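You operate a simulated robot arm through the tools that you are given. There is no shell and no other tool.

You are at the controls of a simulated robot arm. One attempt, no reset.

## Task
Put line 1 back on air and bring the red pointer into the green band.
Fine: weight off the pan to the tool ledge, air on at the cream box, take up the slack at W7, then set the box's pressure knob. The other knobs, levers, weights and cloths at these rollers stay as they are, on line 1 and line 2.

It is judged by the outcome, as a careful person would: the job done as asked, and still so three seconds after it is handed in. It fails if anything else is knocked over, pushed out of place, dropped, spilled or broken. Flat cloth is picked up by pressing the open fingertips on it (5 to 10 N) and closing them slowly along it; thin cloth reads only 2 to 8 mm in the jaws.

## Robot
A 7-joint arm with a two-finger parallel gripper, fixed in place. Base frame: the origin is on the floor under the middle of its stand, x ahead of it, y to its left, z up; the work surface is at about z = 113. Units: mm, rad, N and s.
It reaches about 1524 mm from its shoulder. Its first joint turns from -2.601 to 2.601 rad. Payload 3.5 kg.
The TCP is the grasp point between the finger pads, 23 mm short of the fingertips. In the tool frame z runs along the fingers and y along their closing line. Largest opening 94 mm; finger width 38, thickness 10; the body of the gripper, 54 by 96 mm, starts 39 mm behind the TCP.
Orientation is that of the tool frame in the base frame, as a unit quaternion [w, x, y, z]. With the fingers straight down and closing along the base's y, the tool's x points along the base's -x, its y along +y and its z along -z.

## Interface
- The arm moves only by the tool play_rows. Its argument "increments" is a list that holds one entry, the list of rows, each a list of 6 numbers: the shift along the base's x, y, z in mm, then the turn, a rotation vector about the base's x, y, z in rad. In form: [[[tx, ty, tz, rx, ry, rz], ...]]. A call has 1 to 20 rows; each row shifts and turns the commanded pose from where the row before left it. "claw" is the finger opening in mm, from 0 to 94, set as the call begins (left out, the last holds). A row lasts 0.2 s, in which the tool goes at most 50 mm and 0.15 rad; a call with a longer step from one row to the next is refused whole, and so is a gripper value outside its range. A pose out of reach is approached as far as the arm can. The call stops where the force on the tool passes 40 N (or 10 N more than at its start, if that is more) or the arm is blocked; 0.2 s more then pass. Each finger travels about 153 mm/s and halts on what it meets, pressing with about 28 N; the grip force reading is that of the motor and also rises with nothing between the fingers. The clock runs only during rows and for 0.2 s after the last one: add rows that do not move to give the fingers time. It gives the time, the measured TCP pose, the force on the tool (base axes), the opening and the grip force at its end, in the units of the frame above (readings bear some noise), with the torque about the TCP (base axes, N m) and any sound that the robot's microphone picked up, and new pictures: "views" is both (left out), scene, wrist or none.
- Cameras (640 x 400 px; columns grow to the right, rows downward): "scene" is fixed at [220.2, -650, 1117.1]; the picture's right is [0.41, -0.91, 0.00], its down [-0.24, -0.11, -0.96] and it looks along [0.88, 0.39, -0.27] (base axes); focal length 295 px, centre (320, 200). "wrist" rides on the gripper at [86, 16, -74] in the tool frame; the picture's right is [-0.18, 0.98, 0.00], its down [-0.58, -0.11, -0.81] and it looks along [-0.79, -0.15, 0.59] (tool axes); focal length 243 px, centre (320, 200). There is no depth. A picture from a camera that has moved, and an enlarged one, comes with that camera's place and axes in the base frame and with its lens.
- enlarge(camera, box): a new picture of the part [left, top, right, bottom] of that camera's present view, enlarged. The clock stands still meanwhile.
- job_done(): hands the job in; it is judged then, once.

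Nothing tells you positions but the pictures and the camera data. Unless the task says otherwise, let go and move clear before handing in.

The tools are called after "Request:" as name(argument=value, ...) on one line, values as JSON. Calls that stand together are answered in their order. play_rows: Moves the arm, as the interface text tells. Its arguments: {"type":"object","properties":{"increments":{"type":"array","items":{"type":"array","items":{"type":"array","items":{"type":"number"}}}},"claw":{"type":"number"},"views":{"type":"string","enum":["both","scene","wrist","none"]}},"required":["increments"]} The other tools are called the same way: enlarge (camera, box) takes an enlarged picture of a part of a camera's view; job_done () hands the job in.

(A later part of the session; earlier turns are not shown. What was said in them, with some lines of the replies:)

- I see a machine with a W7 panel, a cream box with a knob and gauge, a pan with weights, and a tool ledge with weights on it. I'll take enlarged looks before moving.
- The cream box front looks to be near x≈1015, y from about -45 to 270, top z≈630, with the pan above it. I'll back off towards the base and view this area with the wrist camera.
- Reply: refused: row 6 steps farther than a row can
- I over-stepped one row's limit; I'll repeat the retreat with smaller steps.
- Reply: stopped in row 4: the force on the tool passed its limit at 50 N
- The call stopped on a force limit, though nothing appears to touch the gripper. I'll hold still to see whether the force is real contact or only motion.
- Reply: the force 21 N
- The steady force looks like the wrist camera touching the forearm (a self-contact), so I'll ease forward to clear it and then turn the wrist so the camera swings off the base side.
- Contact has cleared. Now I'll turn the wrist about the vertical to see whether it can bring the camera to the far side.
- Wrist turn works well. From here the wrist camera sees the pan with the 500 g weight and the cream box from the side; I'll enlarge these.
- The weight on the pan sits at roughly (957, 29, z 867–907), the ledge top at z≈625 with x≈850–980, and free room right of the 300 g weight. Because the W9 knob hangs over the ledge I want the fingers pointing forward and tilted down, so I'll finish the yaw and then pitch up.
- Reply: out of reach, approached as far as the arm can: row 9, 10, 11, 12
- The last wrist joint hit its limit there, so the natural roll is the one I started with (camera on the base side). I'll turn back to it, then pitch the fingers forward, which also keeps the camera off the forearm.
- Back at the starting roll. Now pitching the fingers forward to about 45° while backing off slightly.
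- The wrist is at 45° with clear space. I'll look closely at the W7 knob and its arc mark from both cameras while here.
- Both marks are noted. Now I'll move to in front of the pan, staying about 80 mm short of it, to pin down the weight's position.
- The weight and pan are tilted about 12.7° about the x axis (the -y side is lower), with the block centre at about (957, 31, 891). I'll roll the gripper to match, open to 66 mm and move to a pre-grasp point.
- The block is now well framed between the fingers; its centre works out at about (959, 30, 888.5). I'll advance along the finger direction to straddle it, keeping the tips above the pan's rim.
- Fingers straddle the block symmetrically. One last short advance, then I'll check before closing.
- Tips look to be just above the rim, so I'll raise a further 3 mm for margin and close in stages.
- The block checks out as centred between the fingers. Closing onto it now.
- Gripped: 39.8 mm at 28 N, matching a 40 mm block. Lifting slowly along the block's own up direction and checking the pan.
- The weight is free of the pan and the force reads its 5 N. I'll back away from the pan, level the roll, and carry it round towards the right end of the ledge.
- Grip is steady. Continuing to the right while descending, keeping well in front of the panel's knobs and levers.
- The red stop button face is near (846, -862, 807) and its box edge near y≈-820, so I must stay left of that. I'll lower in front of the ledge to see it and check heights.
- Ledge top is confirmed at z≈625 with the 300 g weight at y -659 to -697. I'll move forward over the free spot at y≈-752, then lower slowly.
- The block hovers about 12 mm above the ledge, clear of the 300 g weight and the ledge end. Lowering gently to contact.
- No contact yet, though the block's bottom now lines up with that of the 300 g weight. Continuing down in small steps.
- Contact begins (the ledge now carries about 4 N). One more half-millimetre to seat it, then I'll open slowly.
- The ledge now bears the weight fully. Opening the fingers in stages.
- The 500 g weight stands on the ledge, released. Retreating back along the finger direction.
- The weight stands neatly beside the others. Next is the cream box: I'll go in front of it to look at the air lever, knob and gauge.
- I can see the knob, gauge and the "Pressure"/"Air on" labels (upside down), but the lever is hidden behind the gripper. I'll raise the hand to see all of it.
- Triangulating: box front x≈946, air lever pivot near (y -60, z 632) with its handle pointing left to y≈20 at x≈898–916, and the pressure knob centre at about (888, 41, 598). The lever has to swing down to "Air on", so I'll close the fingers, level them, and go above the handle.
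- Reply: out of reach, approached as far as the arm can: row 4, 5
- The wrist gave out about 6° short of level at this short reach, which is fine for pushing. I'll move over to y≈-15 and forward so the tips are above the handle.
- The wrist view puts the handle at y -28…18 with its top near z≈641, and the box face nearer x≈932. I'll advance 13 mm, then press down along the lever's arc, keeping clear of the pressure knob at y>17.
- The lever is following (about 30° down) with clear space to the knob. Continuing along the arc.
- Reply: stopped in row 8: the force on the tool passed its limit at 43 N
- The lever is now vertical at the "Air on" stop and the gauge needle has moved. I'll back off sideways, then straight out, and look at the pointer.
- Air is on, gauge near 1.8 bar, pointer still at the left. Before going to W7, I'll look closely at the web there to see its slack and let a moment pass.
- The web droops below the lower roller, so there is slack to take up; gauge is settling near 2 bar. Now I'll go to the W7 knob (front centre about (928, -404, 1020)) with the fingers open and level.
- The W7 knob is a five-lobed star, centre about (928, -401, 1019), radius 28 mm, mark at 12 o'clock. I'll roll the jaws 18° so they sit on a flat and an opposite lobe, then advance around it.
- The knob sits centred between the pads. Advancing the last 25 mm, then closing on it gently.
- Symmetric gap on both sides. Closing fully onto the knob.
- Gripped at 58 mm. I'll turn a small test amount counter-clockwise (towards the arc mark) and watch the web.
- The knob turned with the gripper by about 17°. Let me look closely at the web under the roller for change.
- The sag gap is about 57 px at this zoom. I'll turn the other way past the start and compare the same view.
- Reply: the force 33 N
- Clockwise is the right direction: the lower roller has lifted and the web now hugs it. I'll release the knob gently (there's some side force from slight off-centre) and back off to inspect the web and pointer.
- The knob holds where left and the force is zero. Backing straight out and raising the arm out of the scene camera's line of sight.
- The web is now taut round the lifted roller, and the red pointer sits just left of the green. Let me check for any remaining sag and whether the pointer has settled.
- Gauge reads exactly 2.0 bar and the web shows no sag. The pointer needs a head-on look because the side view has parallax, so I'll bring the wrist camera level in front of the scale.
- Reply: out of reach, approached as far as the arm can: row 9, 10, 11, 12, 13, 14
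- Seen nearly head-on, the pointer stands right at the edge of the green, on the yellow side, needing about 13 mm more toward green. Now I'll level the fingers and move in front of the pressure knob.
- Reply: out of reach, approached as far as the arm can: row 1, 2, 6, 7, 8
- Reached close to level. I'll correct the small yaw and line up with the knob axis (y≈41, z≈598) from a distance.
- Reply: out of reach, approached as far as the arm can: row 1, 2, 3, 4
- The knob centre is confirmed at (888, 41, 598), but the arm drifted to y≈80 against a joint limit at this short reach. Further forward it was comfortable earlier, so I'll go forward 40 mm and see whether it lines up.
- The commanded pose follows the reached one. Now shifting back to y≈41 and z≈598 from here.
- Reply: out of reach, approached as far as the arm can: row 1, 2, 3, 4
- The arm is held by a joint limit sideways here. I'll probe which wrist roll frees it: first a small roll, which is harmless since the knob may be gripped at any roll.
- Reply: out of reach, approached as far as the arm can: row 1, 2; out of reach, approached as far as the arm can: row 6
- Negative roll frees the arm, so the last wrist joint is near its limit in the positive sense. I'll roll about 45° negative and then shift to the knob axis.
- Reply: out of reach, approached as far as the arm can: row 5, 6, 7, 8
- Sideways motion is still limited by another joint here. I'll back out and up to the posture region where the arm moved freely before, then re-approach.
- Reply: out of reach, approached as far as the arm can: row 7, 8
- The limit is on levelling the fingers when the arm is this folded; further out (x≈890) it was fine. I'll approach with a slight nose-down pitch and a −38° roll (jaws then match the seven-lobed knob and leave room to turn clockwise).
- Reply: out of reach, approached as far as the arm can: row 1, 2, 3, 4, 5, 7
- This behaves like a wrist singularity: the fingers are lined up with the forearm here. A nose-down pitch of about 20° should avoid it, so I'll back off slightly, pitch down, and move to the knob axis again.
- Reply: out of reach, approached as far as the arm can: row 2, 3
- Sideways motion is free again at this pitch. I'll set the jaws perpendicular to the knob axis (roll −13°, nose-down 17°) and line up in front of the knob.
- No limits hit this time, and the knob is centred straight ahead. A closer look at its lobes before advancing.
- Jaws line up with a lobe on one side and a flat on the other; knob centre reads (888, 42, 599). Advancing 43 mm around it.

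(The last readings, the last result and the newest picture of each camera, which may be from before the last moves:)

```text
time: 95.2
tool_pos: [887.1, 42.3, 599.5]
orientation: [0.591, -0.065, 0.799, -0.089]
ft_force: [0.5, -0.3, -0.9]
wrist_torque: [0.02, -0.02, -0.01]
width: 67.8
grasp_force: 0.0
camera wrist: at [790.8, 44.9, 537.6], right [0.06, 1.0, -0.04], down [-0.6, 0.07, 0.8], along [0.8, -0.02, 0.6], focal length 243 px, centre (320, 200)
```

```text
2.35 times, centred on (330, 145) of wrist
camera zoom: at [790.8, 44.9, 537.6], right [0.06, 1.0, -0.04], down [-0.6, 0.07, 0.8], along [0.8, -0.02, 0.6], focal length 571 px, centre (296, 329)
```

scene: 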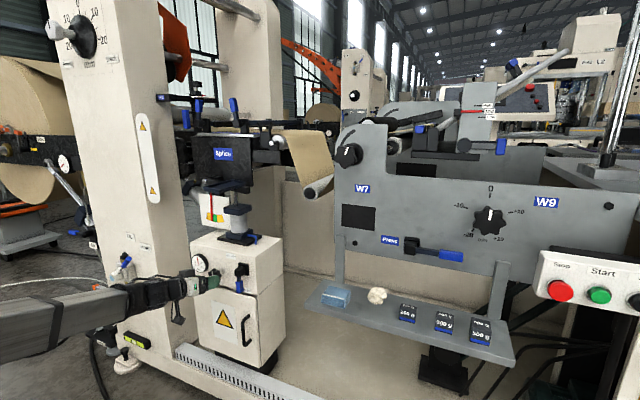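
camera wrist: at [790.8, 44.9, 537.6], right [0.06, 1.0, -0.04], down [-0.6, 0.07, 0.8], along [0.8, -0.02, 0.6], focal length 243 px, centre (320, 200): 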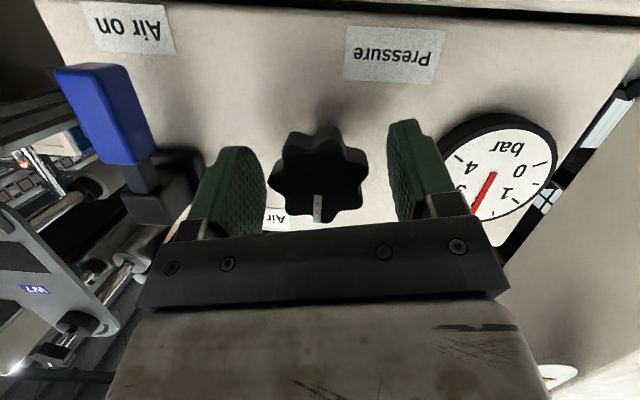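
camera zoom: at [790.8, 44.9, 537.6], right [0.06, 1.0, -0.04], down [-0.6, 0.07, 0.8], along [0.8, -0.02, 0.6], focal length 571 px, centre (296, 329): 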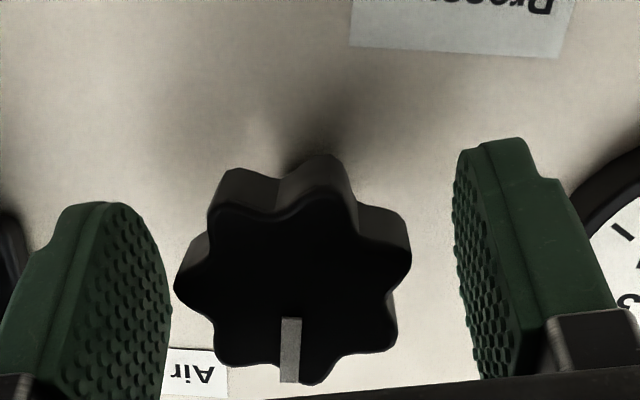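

Knob is centred between the pads. Closing onto it in two stages.

Request:
play_rows(increments=[[[0, 0, 0, 0, 0, 0], [0, 0, 0, 0, 0, 0]]], claw=50, views="none")

Request:
play_rows(increments=[[[0, 0, 0, 0, 0, 0], [0, 0, 0, 0, 0, 0]]], claw=38)

Request:
enlarge(camera="scene", box=[188, 245, 238, 285])

Request:
enlarge(camera="scene", box=[195, 185, 250, 228])

```text
time: 95.8
tool_pos: [887.1, 42.1, 600.5]
orientation: [0.591, -0.065, 0.799, -0.09]
ft_force: [0.1, 0.3, 0.1]
wrist_torque: [-0.02, 0.0, 0.0]
width: 50.0
grasp_force: 0.0
```

```text
time: 96.4
tool_pos: [886.0, 41.2, 602.2]
orientation: [0.591, -0.064, 0.799, -0.09]
ft_force: [-0.2, -2.8, 0.8]
wrist_torque: [0.0, 0.12, 0.01]
width: 44.8
grasp_force: 44.6
camera wrist: at [790.7, 44.7, 537.7], right [0.06, 1.0, -0.04], down [-0.6, 0.07, 0.8], along [0.8, -0.02, 0.6], focal length 243 px, centre (320, 200)
```

scene: 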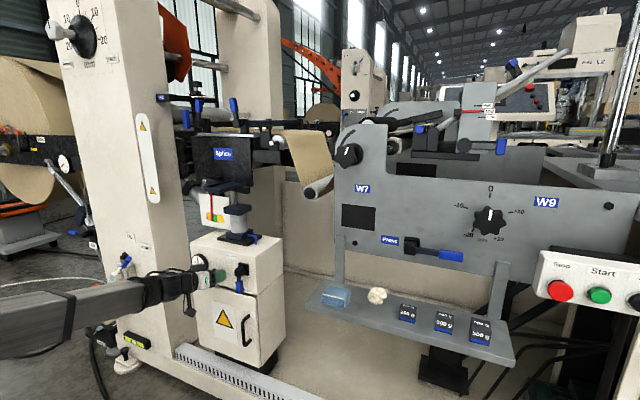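
wrist: 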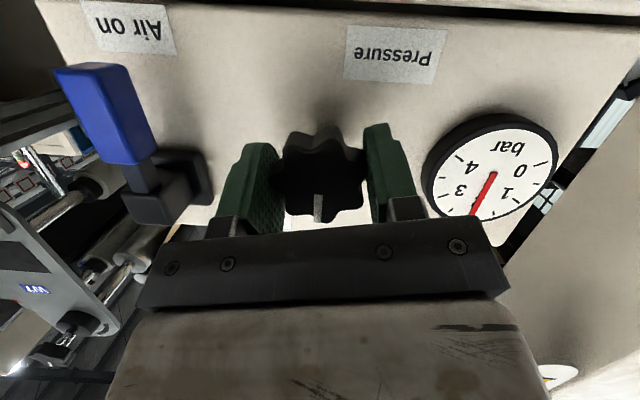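

```text
10.00 times, centred on (213, 265) of scene
camera zoom: at [220.2, -650.0, 1117.1], right [0.41, -0.91, 0.0], down [-0.24, -0.11, -0.96], along [0.88, 0.39, -0.27], focal length 2951 px, centre (1390, -450)
```

zoom: 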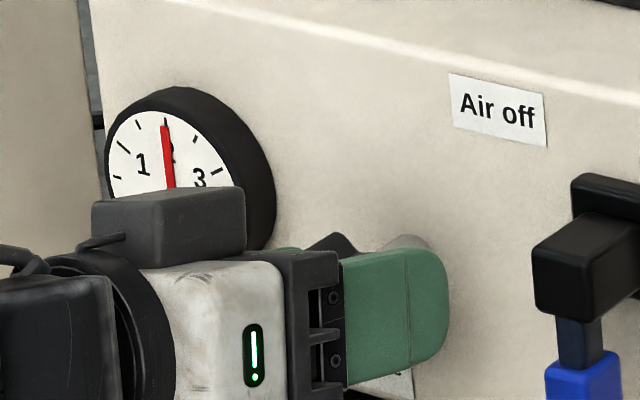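

```text
9.30 times, centred on (222, 206) of scene
camera zoom: at [220.2, -650.0, 1117.1], right [0.41, -0.91, 0.0], down [-0.24, -0.11, -0.96], along [0.88, 0.39, -0.27], focal length 2745 px, centre (1227, 140)
```

zoom: 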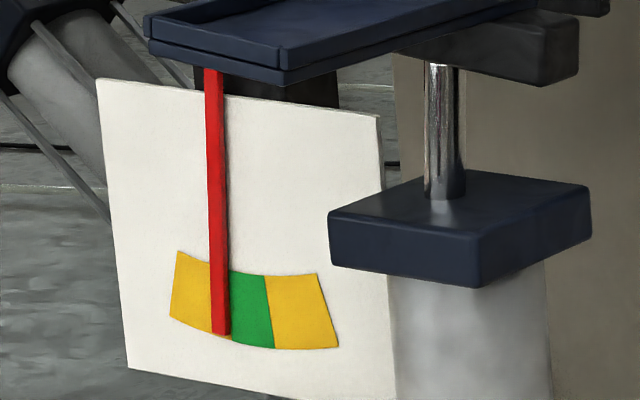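

Gripped at 45 mm with gauge and pointer undisturbed. Turning clockwise a small step and watching gauge and pointer.

Request:
play_rows(increments=[[[0, -0.2, 0, 0.07, 0, 0], [0, -0.2, 0, 0.08, 0, 0], [0, 0, 0, 0, 0, 0], [0, 0, 0, 0, 0, 0], [0, 0, 0, 0, 0, 0]]], views="wrist")

Request:
enlarge(camera="scene", box=[188, 245, 238, 285])

Request:
enlarge(camera="scene", box=[195, 185, 250, 228])

```text
time: 97.6
tool_pos: [886.8, 42.7, 601.2]
orientation: [0.594, -0.02, 0.803, -0.03]
ft_force: [5.1, 7.7, 5.4]
wrist_torque: [0.04, 0.4, 0.35]
width: 44.5
grasp_force: 45.1
camera wrist: at [790.7, 53.8, 538.8], right [0.05, 0.99, 0.11], down [-0.6, -0.05, 0.8], along [0.8, -0.11, 0.59], focal length 243 px, centre (320, 200)
```

wrist: 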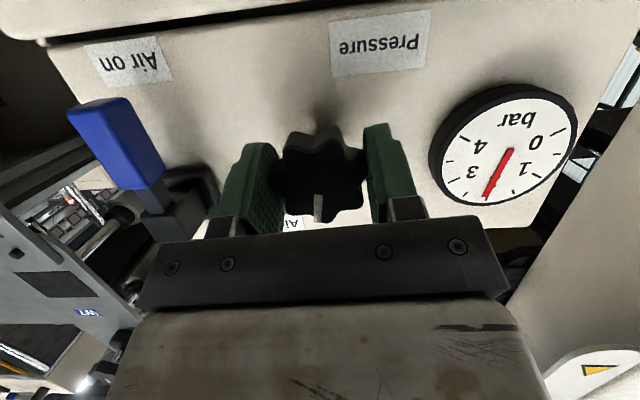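

```text
10.00 times, centred on (213, 265) of scene
camera zoom: at [220.2, -650.0, 1117.1], right [0.41, -0.91, 0.0], down [-0.24, -0.11, -0.96], along [0.88, 0.39, -0.27], focal length 2951 px, centre (1390, -450)
```

zoom: 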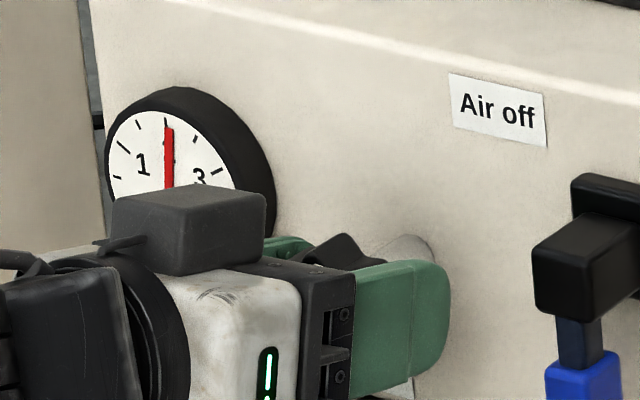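

```text
9.30 times, centred on (222, 206) of scene
camera zoom: at [220.2, -650.0, 1117.1], right [0.41, -0.91, 0.0], down [-0.24, -0.11, -0.96], along [0.88, 0.39, -0.27], focal length 2745 px, centre (1227, 140)
```

zoom: 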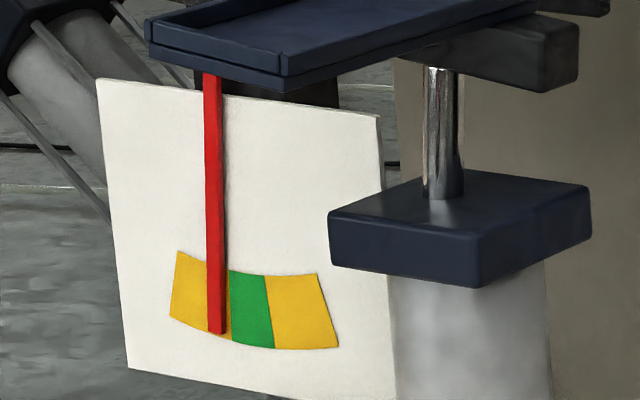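

Clockwise raised the pressure slightly and moved the pointer away from green, so the right direction is counter-clockwise. Turning back past the start by about 0.3 rad.

Request:
play_rows(increments=[[[0, 0.2, 0, -0.11, 0, 0], [0, 0.2, 0, -0.11, 0, 0], [0, 0.2, 0, -0.11, 0, 0], [0, 0.2, 0, -0.11, 0, 0], [0, 0, 0, 0, 0, 0], [0, 0, 0, 0, 0, 0], [0, 0, 0, 0, 0, 0], [0, 0, 0, 0, 0, 0]]], views="wrist")

Request:
enlarge(camera="scene", box=[188, 245, 238, 285])

Request:
enlarge(camera="scene", box=[195, 185, 250, 228])

```text
time: 99.4
tool_pos: [886.7, 42.6, 599.8]
orientation: [0.575, -0.15, 0.778, -0.203]
ft_force: [-6.2, 0.0, -2.9]
wrist_torque: [-0.04, 0.48, 0.41]
width: 44.3
grasp_force: 45.4
camera wrist: at [790.7, 26.8, 539.5], right [0.06, 0.94, -0.33], down [-0.6, 0.29, 0.74], along [0.8, 0.16, 0.58], focal length 243 px, centre (320, 200)
```

wrist: 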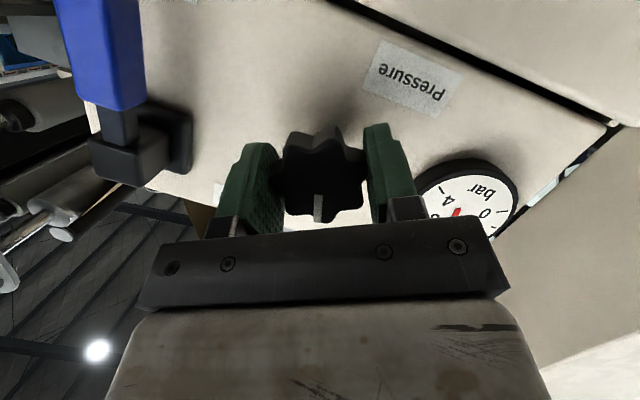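

```text
10.00 times, centred on (213, 265) of scene
camera zoom: at [220.2, -650.0, 1117.1], right [0.41, -0.91, 0.0], down [-0.24, -0.11, -0.96], along [0.88, 0.39, -0.27], focal length 2951 px, centre (1390, -450)
```

zoom: 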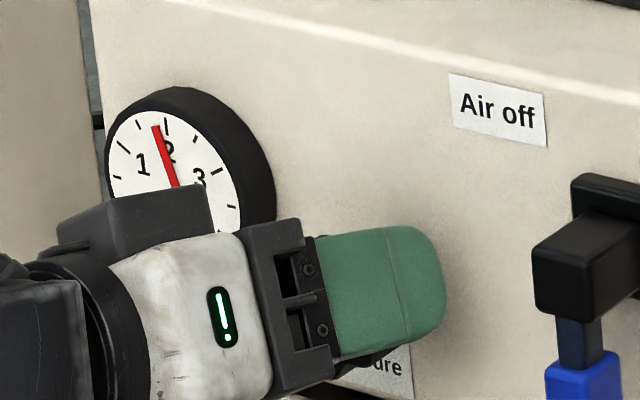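

```text
9.30 times, centred on (222, 206) of scene
camera zoom: at [220.2, -650.0, 1117.1], right [0.41, -0.91, 0.0], down [-0.24, -0.11, -0.96], along [0.88, 0.39, -0.27], focal length 2745 px, centre (1227, 140)
```

zoom: 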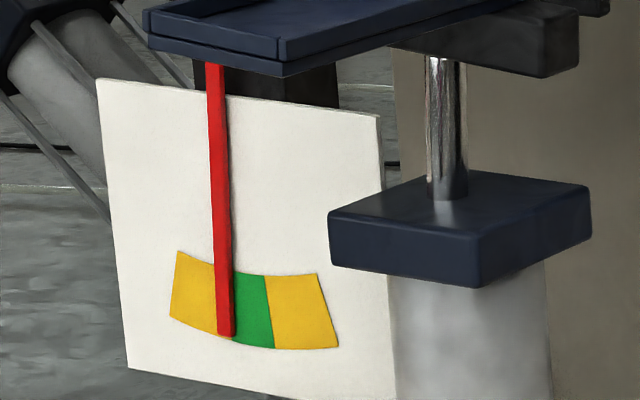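

Counter-clockwise works: the pointer moves about 20 px per radian in this view and needs roughly 28 px more. Continuing another 0.6 rad.

Request:
play_rows(increments=[[[0, 0.1, 0, -0.1, 0, 0], [0, 0, 0, -0.1, 0, 0], [0, 0, 0, -0.1, 0, 0], [0, 0, 0, -0.1, 0, 0], [0, 0, 0, -0.1, 0, 0], [0, 0, 0, -0.1, 0, 0], [0, 0, 0, 0, 0, 0], [0, 0, 0, 0, 0, 0], [0, 0, 0, 0, 0, 0], [0, 0, 0, 0, 0, 0]]], views="wrist")

Request:
enlarge(camera="scene", box=[188, 245, 238, 285])

Request:
enlarge(camera="scene", box=[195, 185, 250, 228])

```text
time: 101.6
tool_pos: [887.4, 42.7, 600.2]
orientation: [0.506, -0.313, 0.683, -0.424]
ft_force: [9.8, -2.8, -4.3]
wrist_torque: [-0.07, -0.07, 0.18]
width: 44.4
grasp_force: 45.1
camera wrist: at [790.7, -4.6, 558.6], right [0.06, 0.59, -0.8], down [-0.6, 0.66, 0.45], along [0.8, 0.46, 0.39], focal length 243 px, centre (320, 200)
```

wrist: 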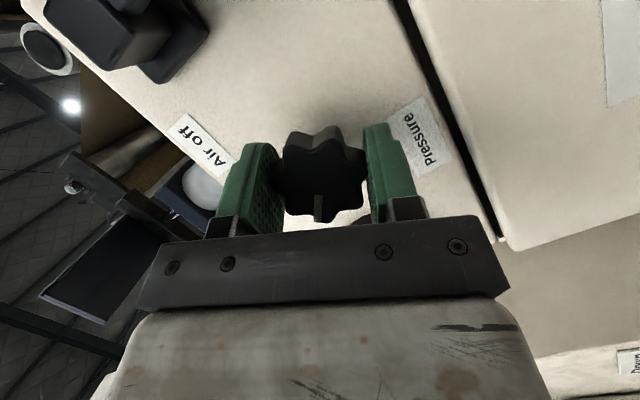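

```text
10.00 times, centred on (213, 265) of scene
camera zoom: at [220.2, -650.0, 1117.1], right [0.41, -0.91, 0.0], down [-0.24, -0.11, -0.96], along [0.88, 0.39, -0.27], focal length 2951 px, centre (1390, -450)
```

zoom: 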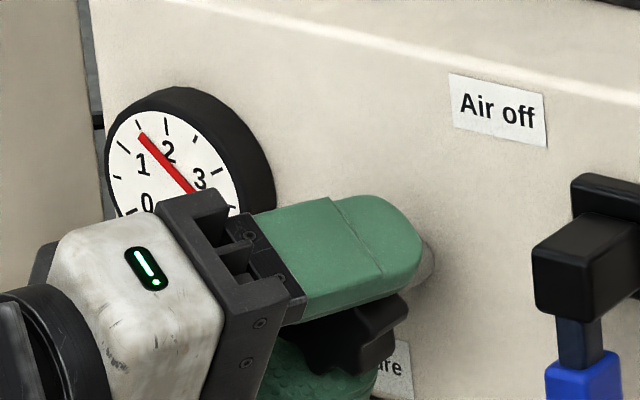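

```text
9.30 times, centred on (222, 206) of scene
camera zoom: at [220.2, -650.0, 1117.1], right [0.41, -0.91, 0.0], down [-0.24, -0.11, -0.96], along [0.88, 0.39, -0.27], focal length 2745 px, centre (1227, 140)
```

zoom: 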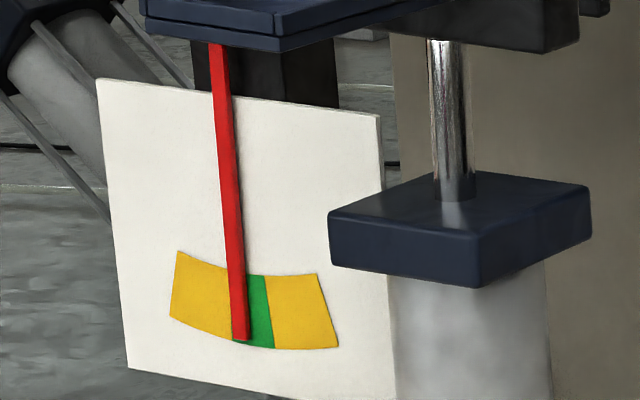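

Pointer now overlaps the left half of the green at about 1.5 bar. About 0.4 rad more should centre it.

Request:
play_rows(increments=[[[0, 0, 0, -0.1, 0, 0], [0, 0, 0, -0.1, 0, 0], [0, 0, 0, -0.1, 0, 0], [0, 0, 0, -0.1, 0, 0], [0, 0, 0, 0, 0, 0], [0, 0, 0, 0, 0, 0], [0, 0, 0, 0, 0, 0], [0, 0, 0, 0, 0, 0], [0, 0, 0, 0, 0, 0]]], views="wrist")

Request:
enlarge(camera="scene", box=[188, 245, 238, 285])

Request:
enlarge(camera="scene", box=[195, 185, 250, 228])

```text
time: 103.6
tool_pos: [887.2, 42.7, 599.7]
orientation: [0.433, -0.407, 0.586, -0.551]
ft_force: [-8.1, -6.6, -27.2]
wrist_torque: [-0.01, 0.09, -1.23]
width: 44.1
grasp_force: 45.0
camera wrist: at [790.7, -16.9, 580.1], right [0.05, 0.23, -0.97], down [-0.6, 0.78, 0.16], along [0.8, 0.57, 0.18], focal length 243 px, centre (320, 200)
```

wrist: 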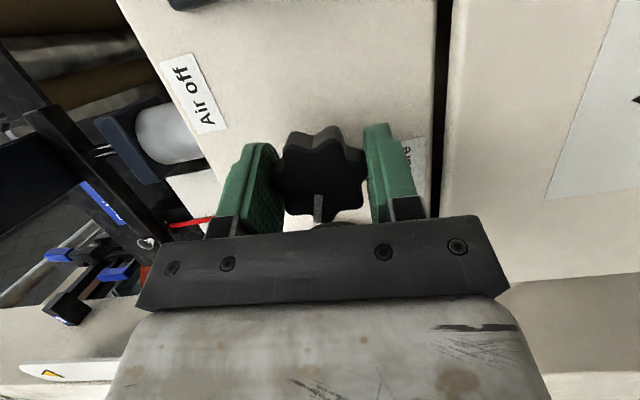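

```text
10.00 times, centred on (213, 265) of scene
camera zoom: at [220.2, -650.0, 1117.1], right [0.41, -0.91, 0.0], down [-0.24, -0.11, -0.96], along [0.88, 0.39, -0.27], focal length 2951 px, centre (1390, -450)
```

zoom: 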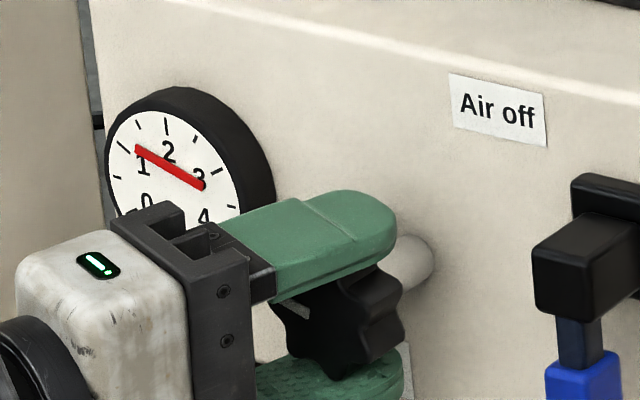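

```text
9.30 times, centred on (222, 206) of scene
camera zoom: at [220.2, -650.0, 1117.1], right [0.41, -0.91, 0.0], down [-0.24, -0.11, -0.96], along [0.88, 0.39, -0.27], focal length 2745 px, centre (1227, 140)
```

zoom: 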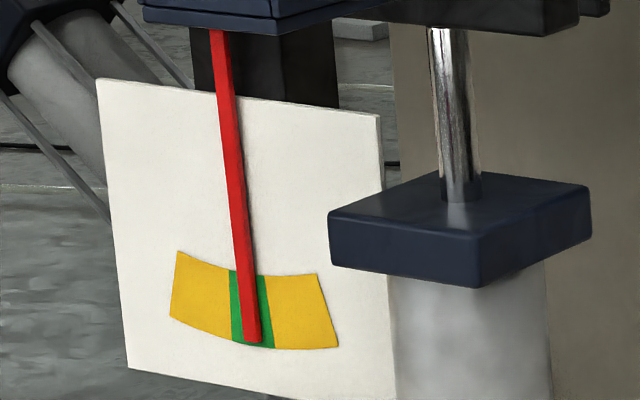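

The pointer now stands centred in the green with green visible on both sides. There's 27 N of vertical strain between gripper and knob, so I'll relax that before opening to avoid nudging the knob.

Request:
play_rows(increments=[[[0, 0, -0.8, 0, 0, 0], [0, 0, 0, 0, 0, 0]]], views="none")

```text
time: 104.2
tool_pos: [887.0, 42.6, 600.1]
orientation: [0.433, -0.407, 0.585, -0.552]
ft_force: [-12.2, -10.0, -25.7]
wrist_torque: [0.01, 0.72, -0.43]
width: 44.2
grasp_force: 44.9
```

Request:
play_rows(increments=[[[-0.5, -0.5, -1, 0, 0, 0], [0, 0, 0, 0, 0, 0]]], views="none")

Request:
enlarge(camera="scene", box=[195, 185, 250, 228])

```text
time: 104.8
tool_pos: [886.6, 41.7, 601.0]
orientation: [0.434, -0.406, 0.584, -0.553]
ft_force: [0.4, -2.6, -6.6]
wrist_torque: [-0.04, 0.59, -0.01]
width: 44.6
grasp_force: 45.0
```

```text
9.30 times, centred on (222, 206) of scene
camera zoom: at [220.2, -650.0, 1117.1], right [0.41, -0.91, 0.0], down [-0.24, -0.11, -0.96], along [0.88, 0.39, -0.27], focal length 2745 px, centre (1227, 140)
```

zoom: 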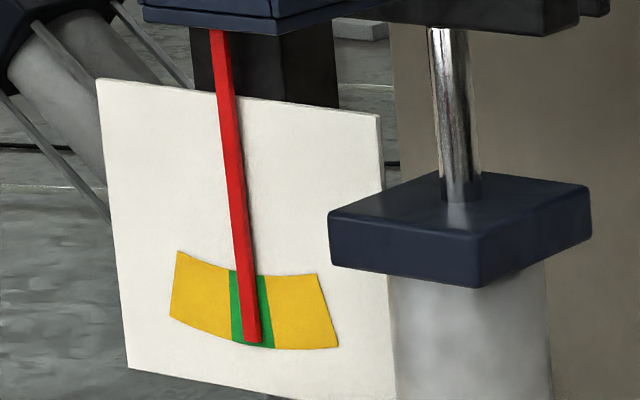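

Strain is down to a few newtons and the pointer still sits in green. Opening the jaws now.

Request:
play_rows(increments=[[[0, 0, 0, 0, 0, 0], [0, 0, 0, 0, 0, 0]]], claw=66, views="wrist")

Request:
enlarge(camera="scene", box=[195, 185, 250, 228])

Request:
enlarge(camera="scene", box=[188, 245, 238, 285])

```text
time: 105.4
tool_pos: [886.1, 43.0, 599.2]
orientation: [0.433, -0.407, 0.585, -0.553]
ft_force: [0.2, -0.2, -0.4]
wrist_torque: [0.04, -0.02, -0.01]
width: 66.0
grasp_force: 0.0
camera wrist: at [790.2, -17.3, 579.5], right [0.06, 0.23, -0.97], down [-0.6, 0.78, 0.15], along [0.8, 0.57, 0.18], focal length 243 px, centre (320, 200)
```

wrist: 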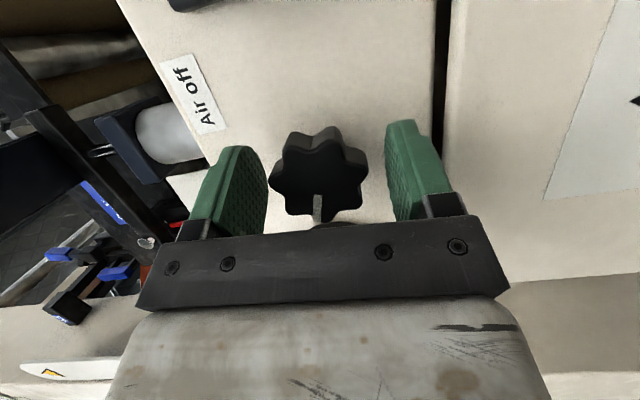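

```text
9.30 times, centred on (222, 206) of scene
camera zoom: at [220.2, -650.0, 1117.1], right [0.41, -0.91, 0.0], down [-0.24, -0.11, -0.96], along [0.88, 0.39, -0.27], focal length 2745 px, centre (1227, 140)
```

zoom: 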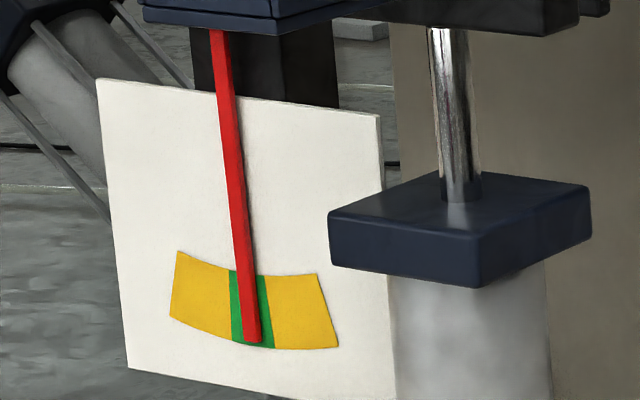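

```text
10.00 times, centred on (213, 265) of scene
camera zoom: at [220.2, -650.0, 1117.1], right [0.41, -0.91, 0.0], down [-0.24, -0.11, -0.96], along [0.88, 0.39, -0.27], focal length 2951 px, centre (1390, -450)
```

zoom: 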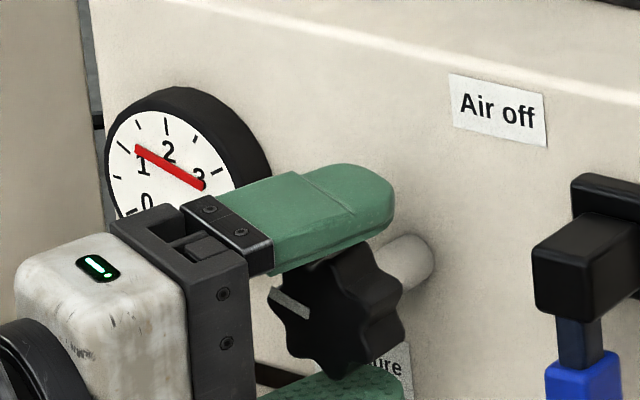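

Released cleanly, pointer unchanged at about 1.2 bar. Backing straight out along the knob axis.

Request:
play_rows(increments=[[[-8, 0, 0, 0, 0, 0], [-12, 0, 0, 0, 0, 0], [-14, 0, 0, 0, 0, 0], [-15, 0, 0, 0, 0, 0], [0, 0, 0, 0, 0, 0]]], views="wrist")

```text
time: 106.6
tool_pos: [838.4, 42.8, 598.5]
orientation: [0.433, -0.407, 0.585, -0.552]
ft_force: [0.7, -0.4, -0.6]
wrist_torque: [0.02, -0.01, 0.02]
width: 65.9
grasp_force: 0.1
camera wrist: at [742.1, -16.7, 578.3], right [0.06, 0.23, -0.97], down [-0.6, 0.78, 0.15], along [0.8, 0.57, 0.18], focal length 243 px, centre (320, 200)
```

wrist: 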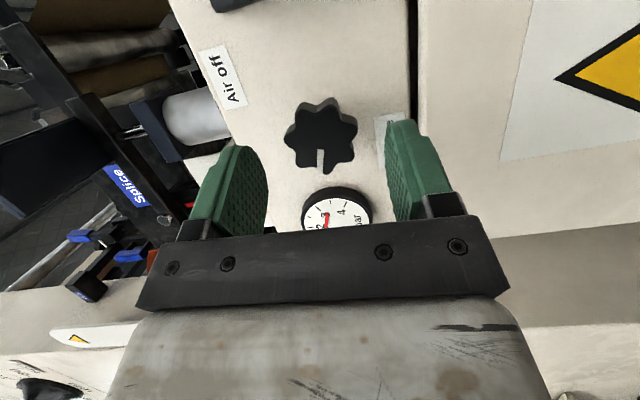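

Clear of the knob. Let me check the whole scene, the web, and the pointer after settling.

Request:
play_rows(increments=[[[-15, 0, 0, 0.12, 0, 0], [-15, 0, 0, 0.12, 0, 0], [-10, 0, 0, 0.12, 0, 0], [0, 0, 0, 0.12, 0, 0], [0, 0, 0, 0.12, 0, 0], [0, 0, 0, 0.12, 0, 0], [0, 0, 0, 0.12, 0, 0], [0, 0, 0, 0.12, 0, 0], [0, 0, 0, 0.12, 0, 0], [0, 0, 0, 0.12, 0, 0], [0, 0, 0, 0.12, 0, 0], [0, 0, 0, 0.1, 0, 0], [0, 0, 0, 0, 0, 0]]])

Request:
enlarge(camera="scene", box=[260, 110, 400, 230])

Request:
enlarge(camera="scene", box=[165, 215, 295, 305])

Request:
enlarge(camera="scene", box=[195, 185, 250, 228])

```text
time: 109.4
tool_pos: [796.6, 41.9, 598.4]
orientation: [0.594, -0.026, 0.804, -0.037]
ft_force: [0.6, -0.7, 0.7]
wrist_torque: [-0.02, 0.01, -0.01]
width: 66.1
grasp_force: 0.0
camera wrist: at [700.7, 53.1, 536.5], right [0.06, 0.99, 0.09], down [-0.6, -0.04, 0.8], along [0.8, -0.1, 0.6], focal length 243 px, centre (320, 200)
```

scene: 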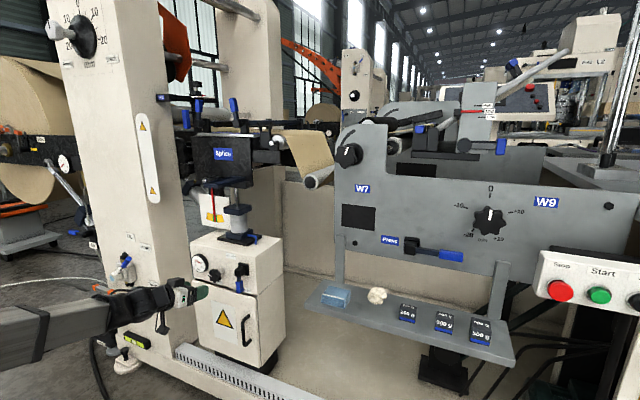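
wrist: 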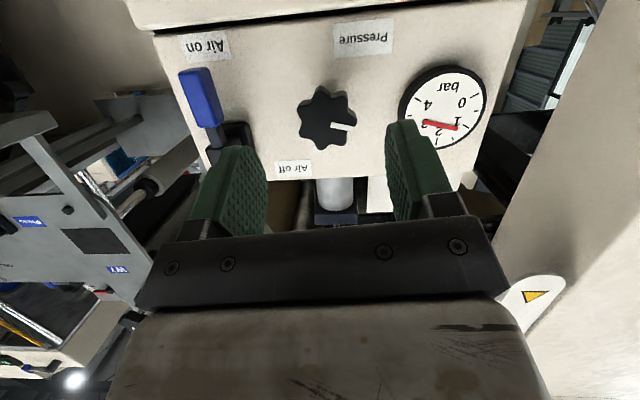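

```text
3.33 times, centred on (330, 170) of scene
camera zoom: at [220.2, -650.0, 1117.1], right [0.41, -0.91, 0.0], down [-0.24, -0.11, -0.96], along [0.88, 0.39, -0.27], focal length 984 px, centre (287, 300)
```

zoom: 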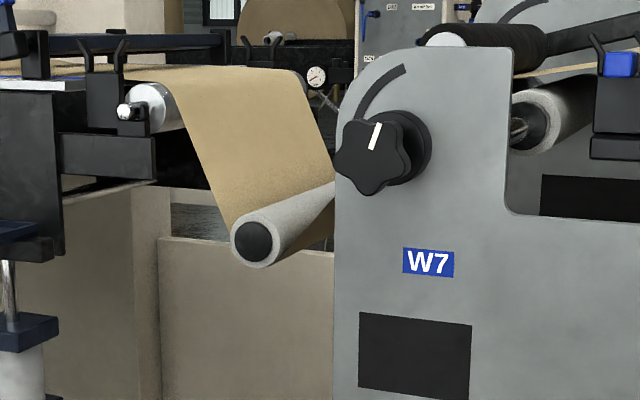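

```text
4.44 times, centred on (230, 260) of scene
camera zoom: at [220.2, -650.0, 1117.1], right [0.41, -0.91, 0.0], down [-0.24, -0.11, -0.96], along [0.88, 0.39, -0.27], focal length 1312 px, centre (720, -67)
```

zoom: 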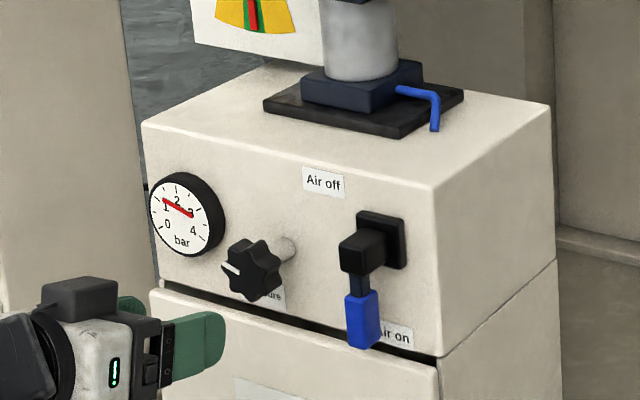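

```text
9.30 times, centred on (222, 206) of scene
camera zoom: at [220.2, -650.0, 1117.1], right [0.41, -0.91, 0.0], down [-0.24, -0.11, -0.96], along [0.88, 0.39, -0.27], focal length 2745 px, centre (1227, 140)
```

zoom: 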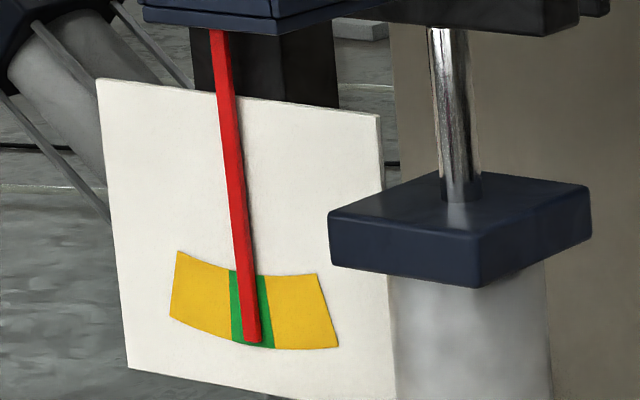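

Everything holds: lever on, web taut, pointer inside green from the side. I'll verify head-on with the wrist camera, staying well back.

Request:
play_rows(increments=[[[-10, 0, 20, 0, 0.08, 0], [-10, 3, 30, 0, 0.08, 0], [-5, 5, 32, 0, 0.08, 0], [0, 7, 32, 0, 0.08, 0], [0, 7, 32, 0, 0.08, 0], [0, 7, 32, 0, 0.08, 0], [0, 7, 32, 0, 0, 0], [0, 7, 32, 0, 0, 0], [0, 0, 30, 0, 0, 0], [0, 0, 0, 0, 0, 0]]])

Request:
enlarge(camera="wrist", box=[280, 0, 480, 130])

```text
time: 111.6
tool_pos: [784.3, 79.7, 846.1]
orientation: [0.412, -0.027, 0.91, -0.044]
ft_force: [-0.2, -0.1, -0.1]
wrist_torque: [-0.03, 0.0, -0.02]
width: 65.8
grasp_force: 0.1
out of reach, approached as far as the arm can: row 1, 2
camera wrist: at [670.9, 93.0, 827.7], right [0.11, 0.99, 0.04], down [-0.22, -0.01, 0.97], along [0.97, -0.11, 0.22], focal length 243 px, centre (320, 200)
```

scene: 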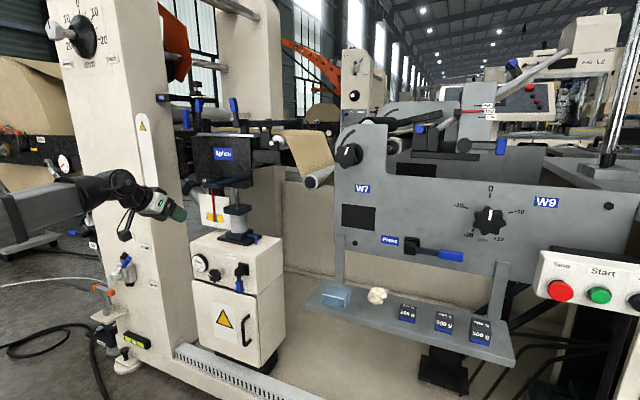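
wrist: 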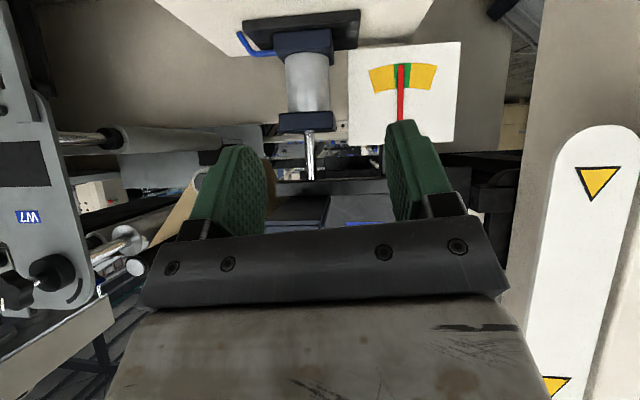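

```text
3.08 times, centred on (380, 65) of wrist
camera zoom: at [670.9, 93.0, 827.7], right [0.11, 0.99, 0.04], down [-0.22, -0.01, 0.97], along [0.97, -0.11, 0.22], focal length 746 px, centre (135, 615)
```

zoom: 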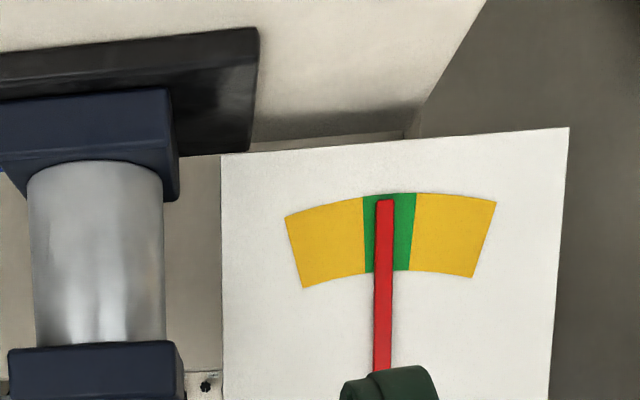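

Head-on, the pointer is centred in the green band. A final check of the surroundings for anything disturbed before handing in.

Request:
enlarge(camera="scene", box=[60, 210, 200, 370])

Request:
enlarge(camera="scene", box=[300, 170, 580, 370])

Request:
enlarge(camera="scene", box=[260, 100, 400, 230])

```text
2.50 times, centred on (130, 290) of scene
camera zoom: at [220.2, -650.0, 1117.1], right [0.41, -0.91, 0.0], down [-0.24, -0.11, -0.96], along [0.88, 0.39, -0.27], focal length 738 px, centre (795, -25)
```

zoom: 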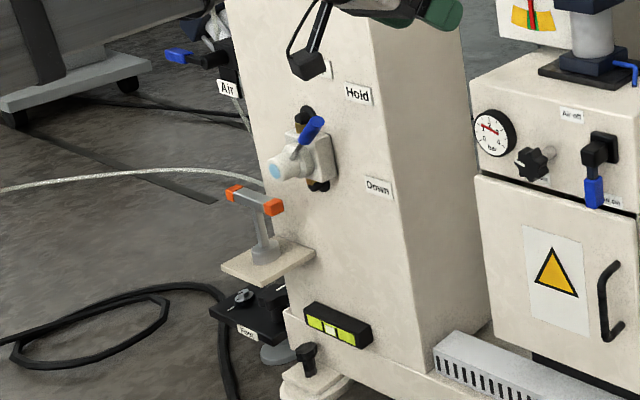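

```text
2.00 times, centred on (440, 270) of scene
camera zoom: at [220.2, -650.0, 1117.1], right [0.41, -0.91, 0.0], down [-0.24, -0.11, -0.96], along [0.88, 0.39, -0.27], focal length 590 px, centre (80, 60)
```

zoom: 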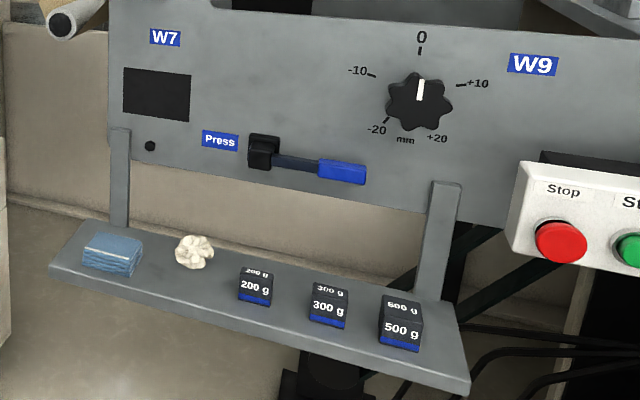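

```text
3.08 times, centred on (330, 165) of scene
camera zoom: at [220.2, -650.0, 1117.1], right [0.41, -0.91, 0.0], down [-0.24, -0.11, -0.96], along [0.88, 0.39, -0.27], focal length 908 px, centre (289, 308)
```

zoom: 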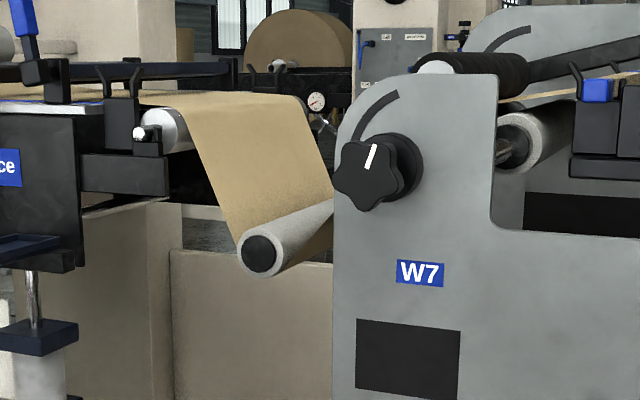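

All else is undisturbed: weights, cloths, W9, Press and the column valve are as they were. I'll hold clear for a couple of seconds to confirm the pointer stays put.

Request:
play_rows(increments=[[[-10, -10, 15, 0, 0, 0], [-10, -15, 20, 0, 0, 0], [0, 0, 0, 0, 0, 0], [0, 0, 0, 0, 0, 0], [0, 0, 0, 0, 0, 0], [0, 0, 0, 0, 0, 0], [0, 0, 0, 0, 0, 0], [0, 0, 0, 0, 0, 0], [0, 0, 0, 0, 0, 0], [0, 0, 0, 0, 0, 0]]])

Request:
enlarge(camera="scene", box=[195, 185, 250, 228])

```text
time: 113.8
tool_pos: [763.3, 53.8, 879.7]
orientation: [0.412, -0.027, 0.91, -0.044]
ft_force: [-0.5, -0.1, -0.2]
wrist_torque: [0.0, 0.01, -0.01]
width: 65.9
grasp_force: 0.0
camera wrist: at [650.9, 66.9, 862.5], right [0.11, 0.99, 0.04], down [-0.22, -0.01, 0.97], along [0.97, -0.11, 0.22], focal length 243 px, centre (320, 200)
```

scene: 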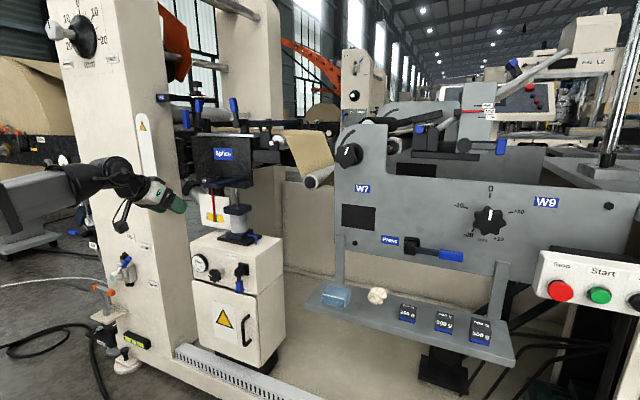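
wrist: 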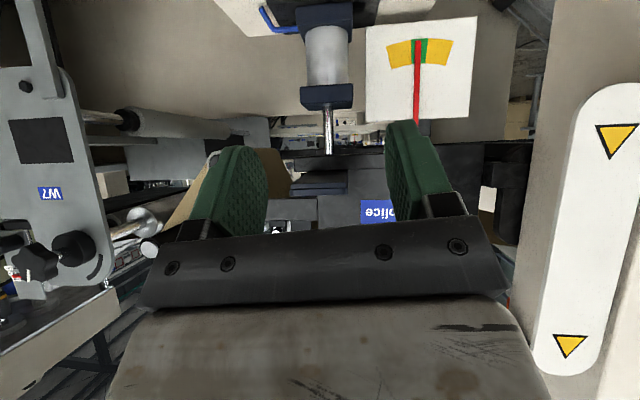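

```text
9.30 times, centred on (222, 206) of scene
camera zoom: at [220.2, -650.0, 1117.1], right [0.41, -0.91, 0.0], down [-0.24, -0.11, -0.96], along [0.88, 0.39, -0.27], focal length 2745 px, centre (1227, 140)
```

zoom: 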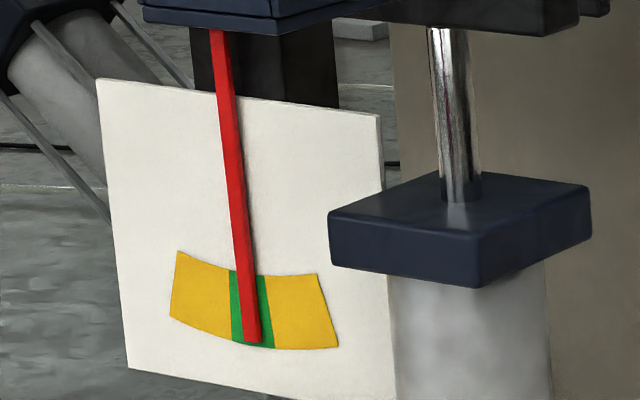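

The weight is on the ledge, the air lever is on, and the web is taut at W7. The red pointer has stayed in the middle of the green band, and the gripper is clear of everything. I'm handing the job in.

Request:
job_done()

```text
The job is handed in.
```

Line 1 is back on air and the red pointer is in the middle of the green band. I watched it for several seconds after letting go of the knob and it didn't move.

- **Weight:** the 500 g weight is off the pan and standing on the tool ledge, to the right of the 300 g weight.
- **Air:** the cream box lever is fully down at "Air on".
- **W7:** turned about 18° clockwise from where it was, which lifted the lower roller and took out the sag. I first turned it about 17° the wrong way to find the direction, then came back.
- **Pressure:** turned down from 2.0 bar to about 1.2 bar. Raising the pressure moved the pointer away from green.

In the last pictures, W9, the Press lever, the other weights, the cloths and the valve on the column looked as they did at the start. Early on, the wrist camera touched the robot's own forearm and the move stopped. It didn't touch anything on the machine.
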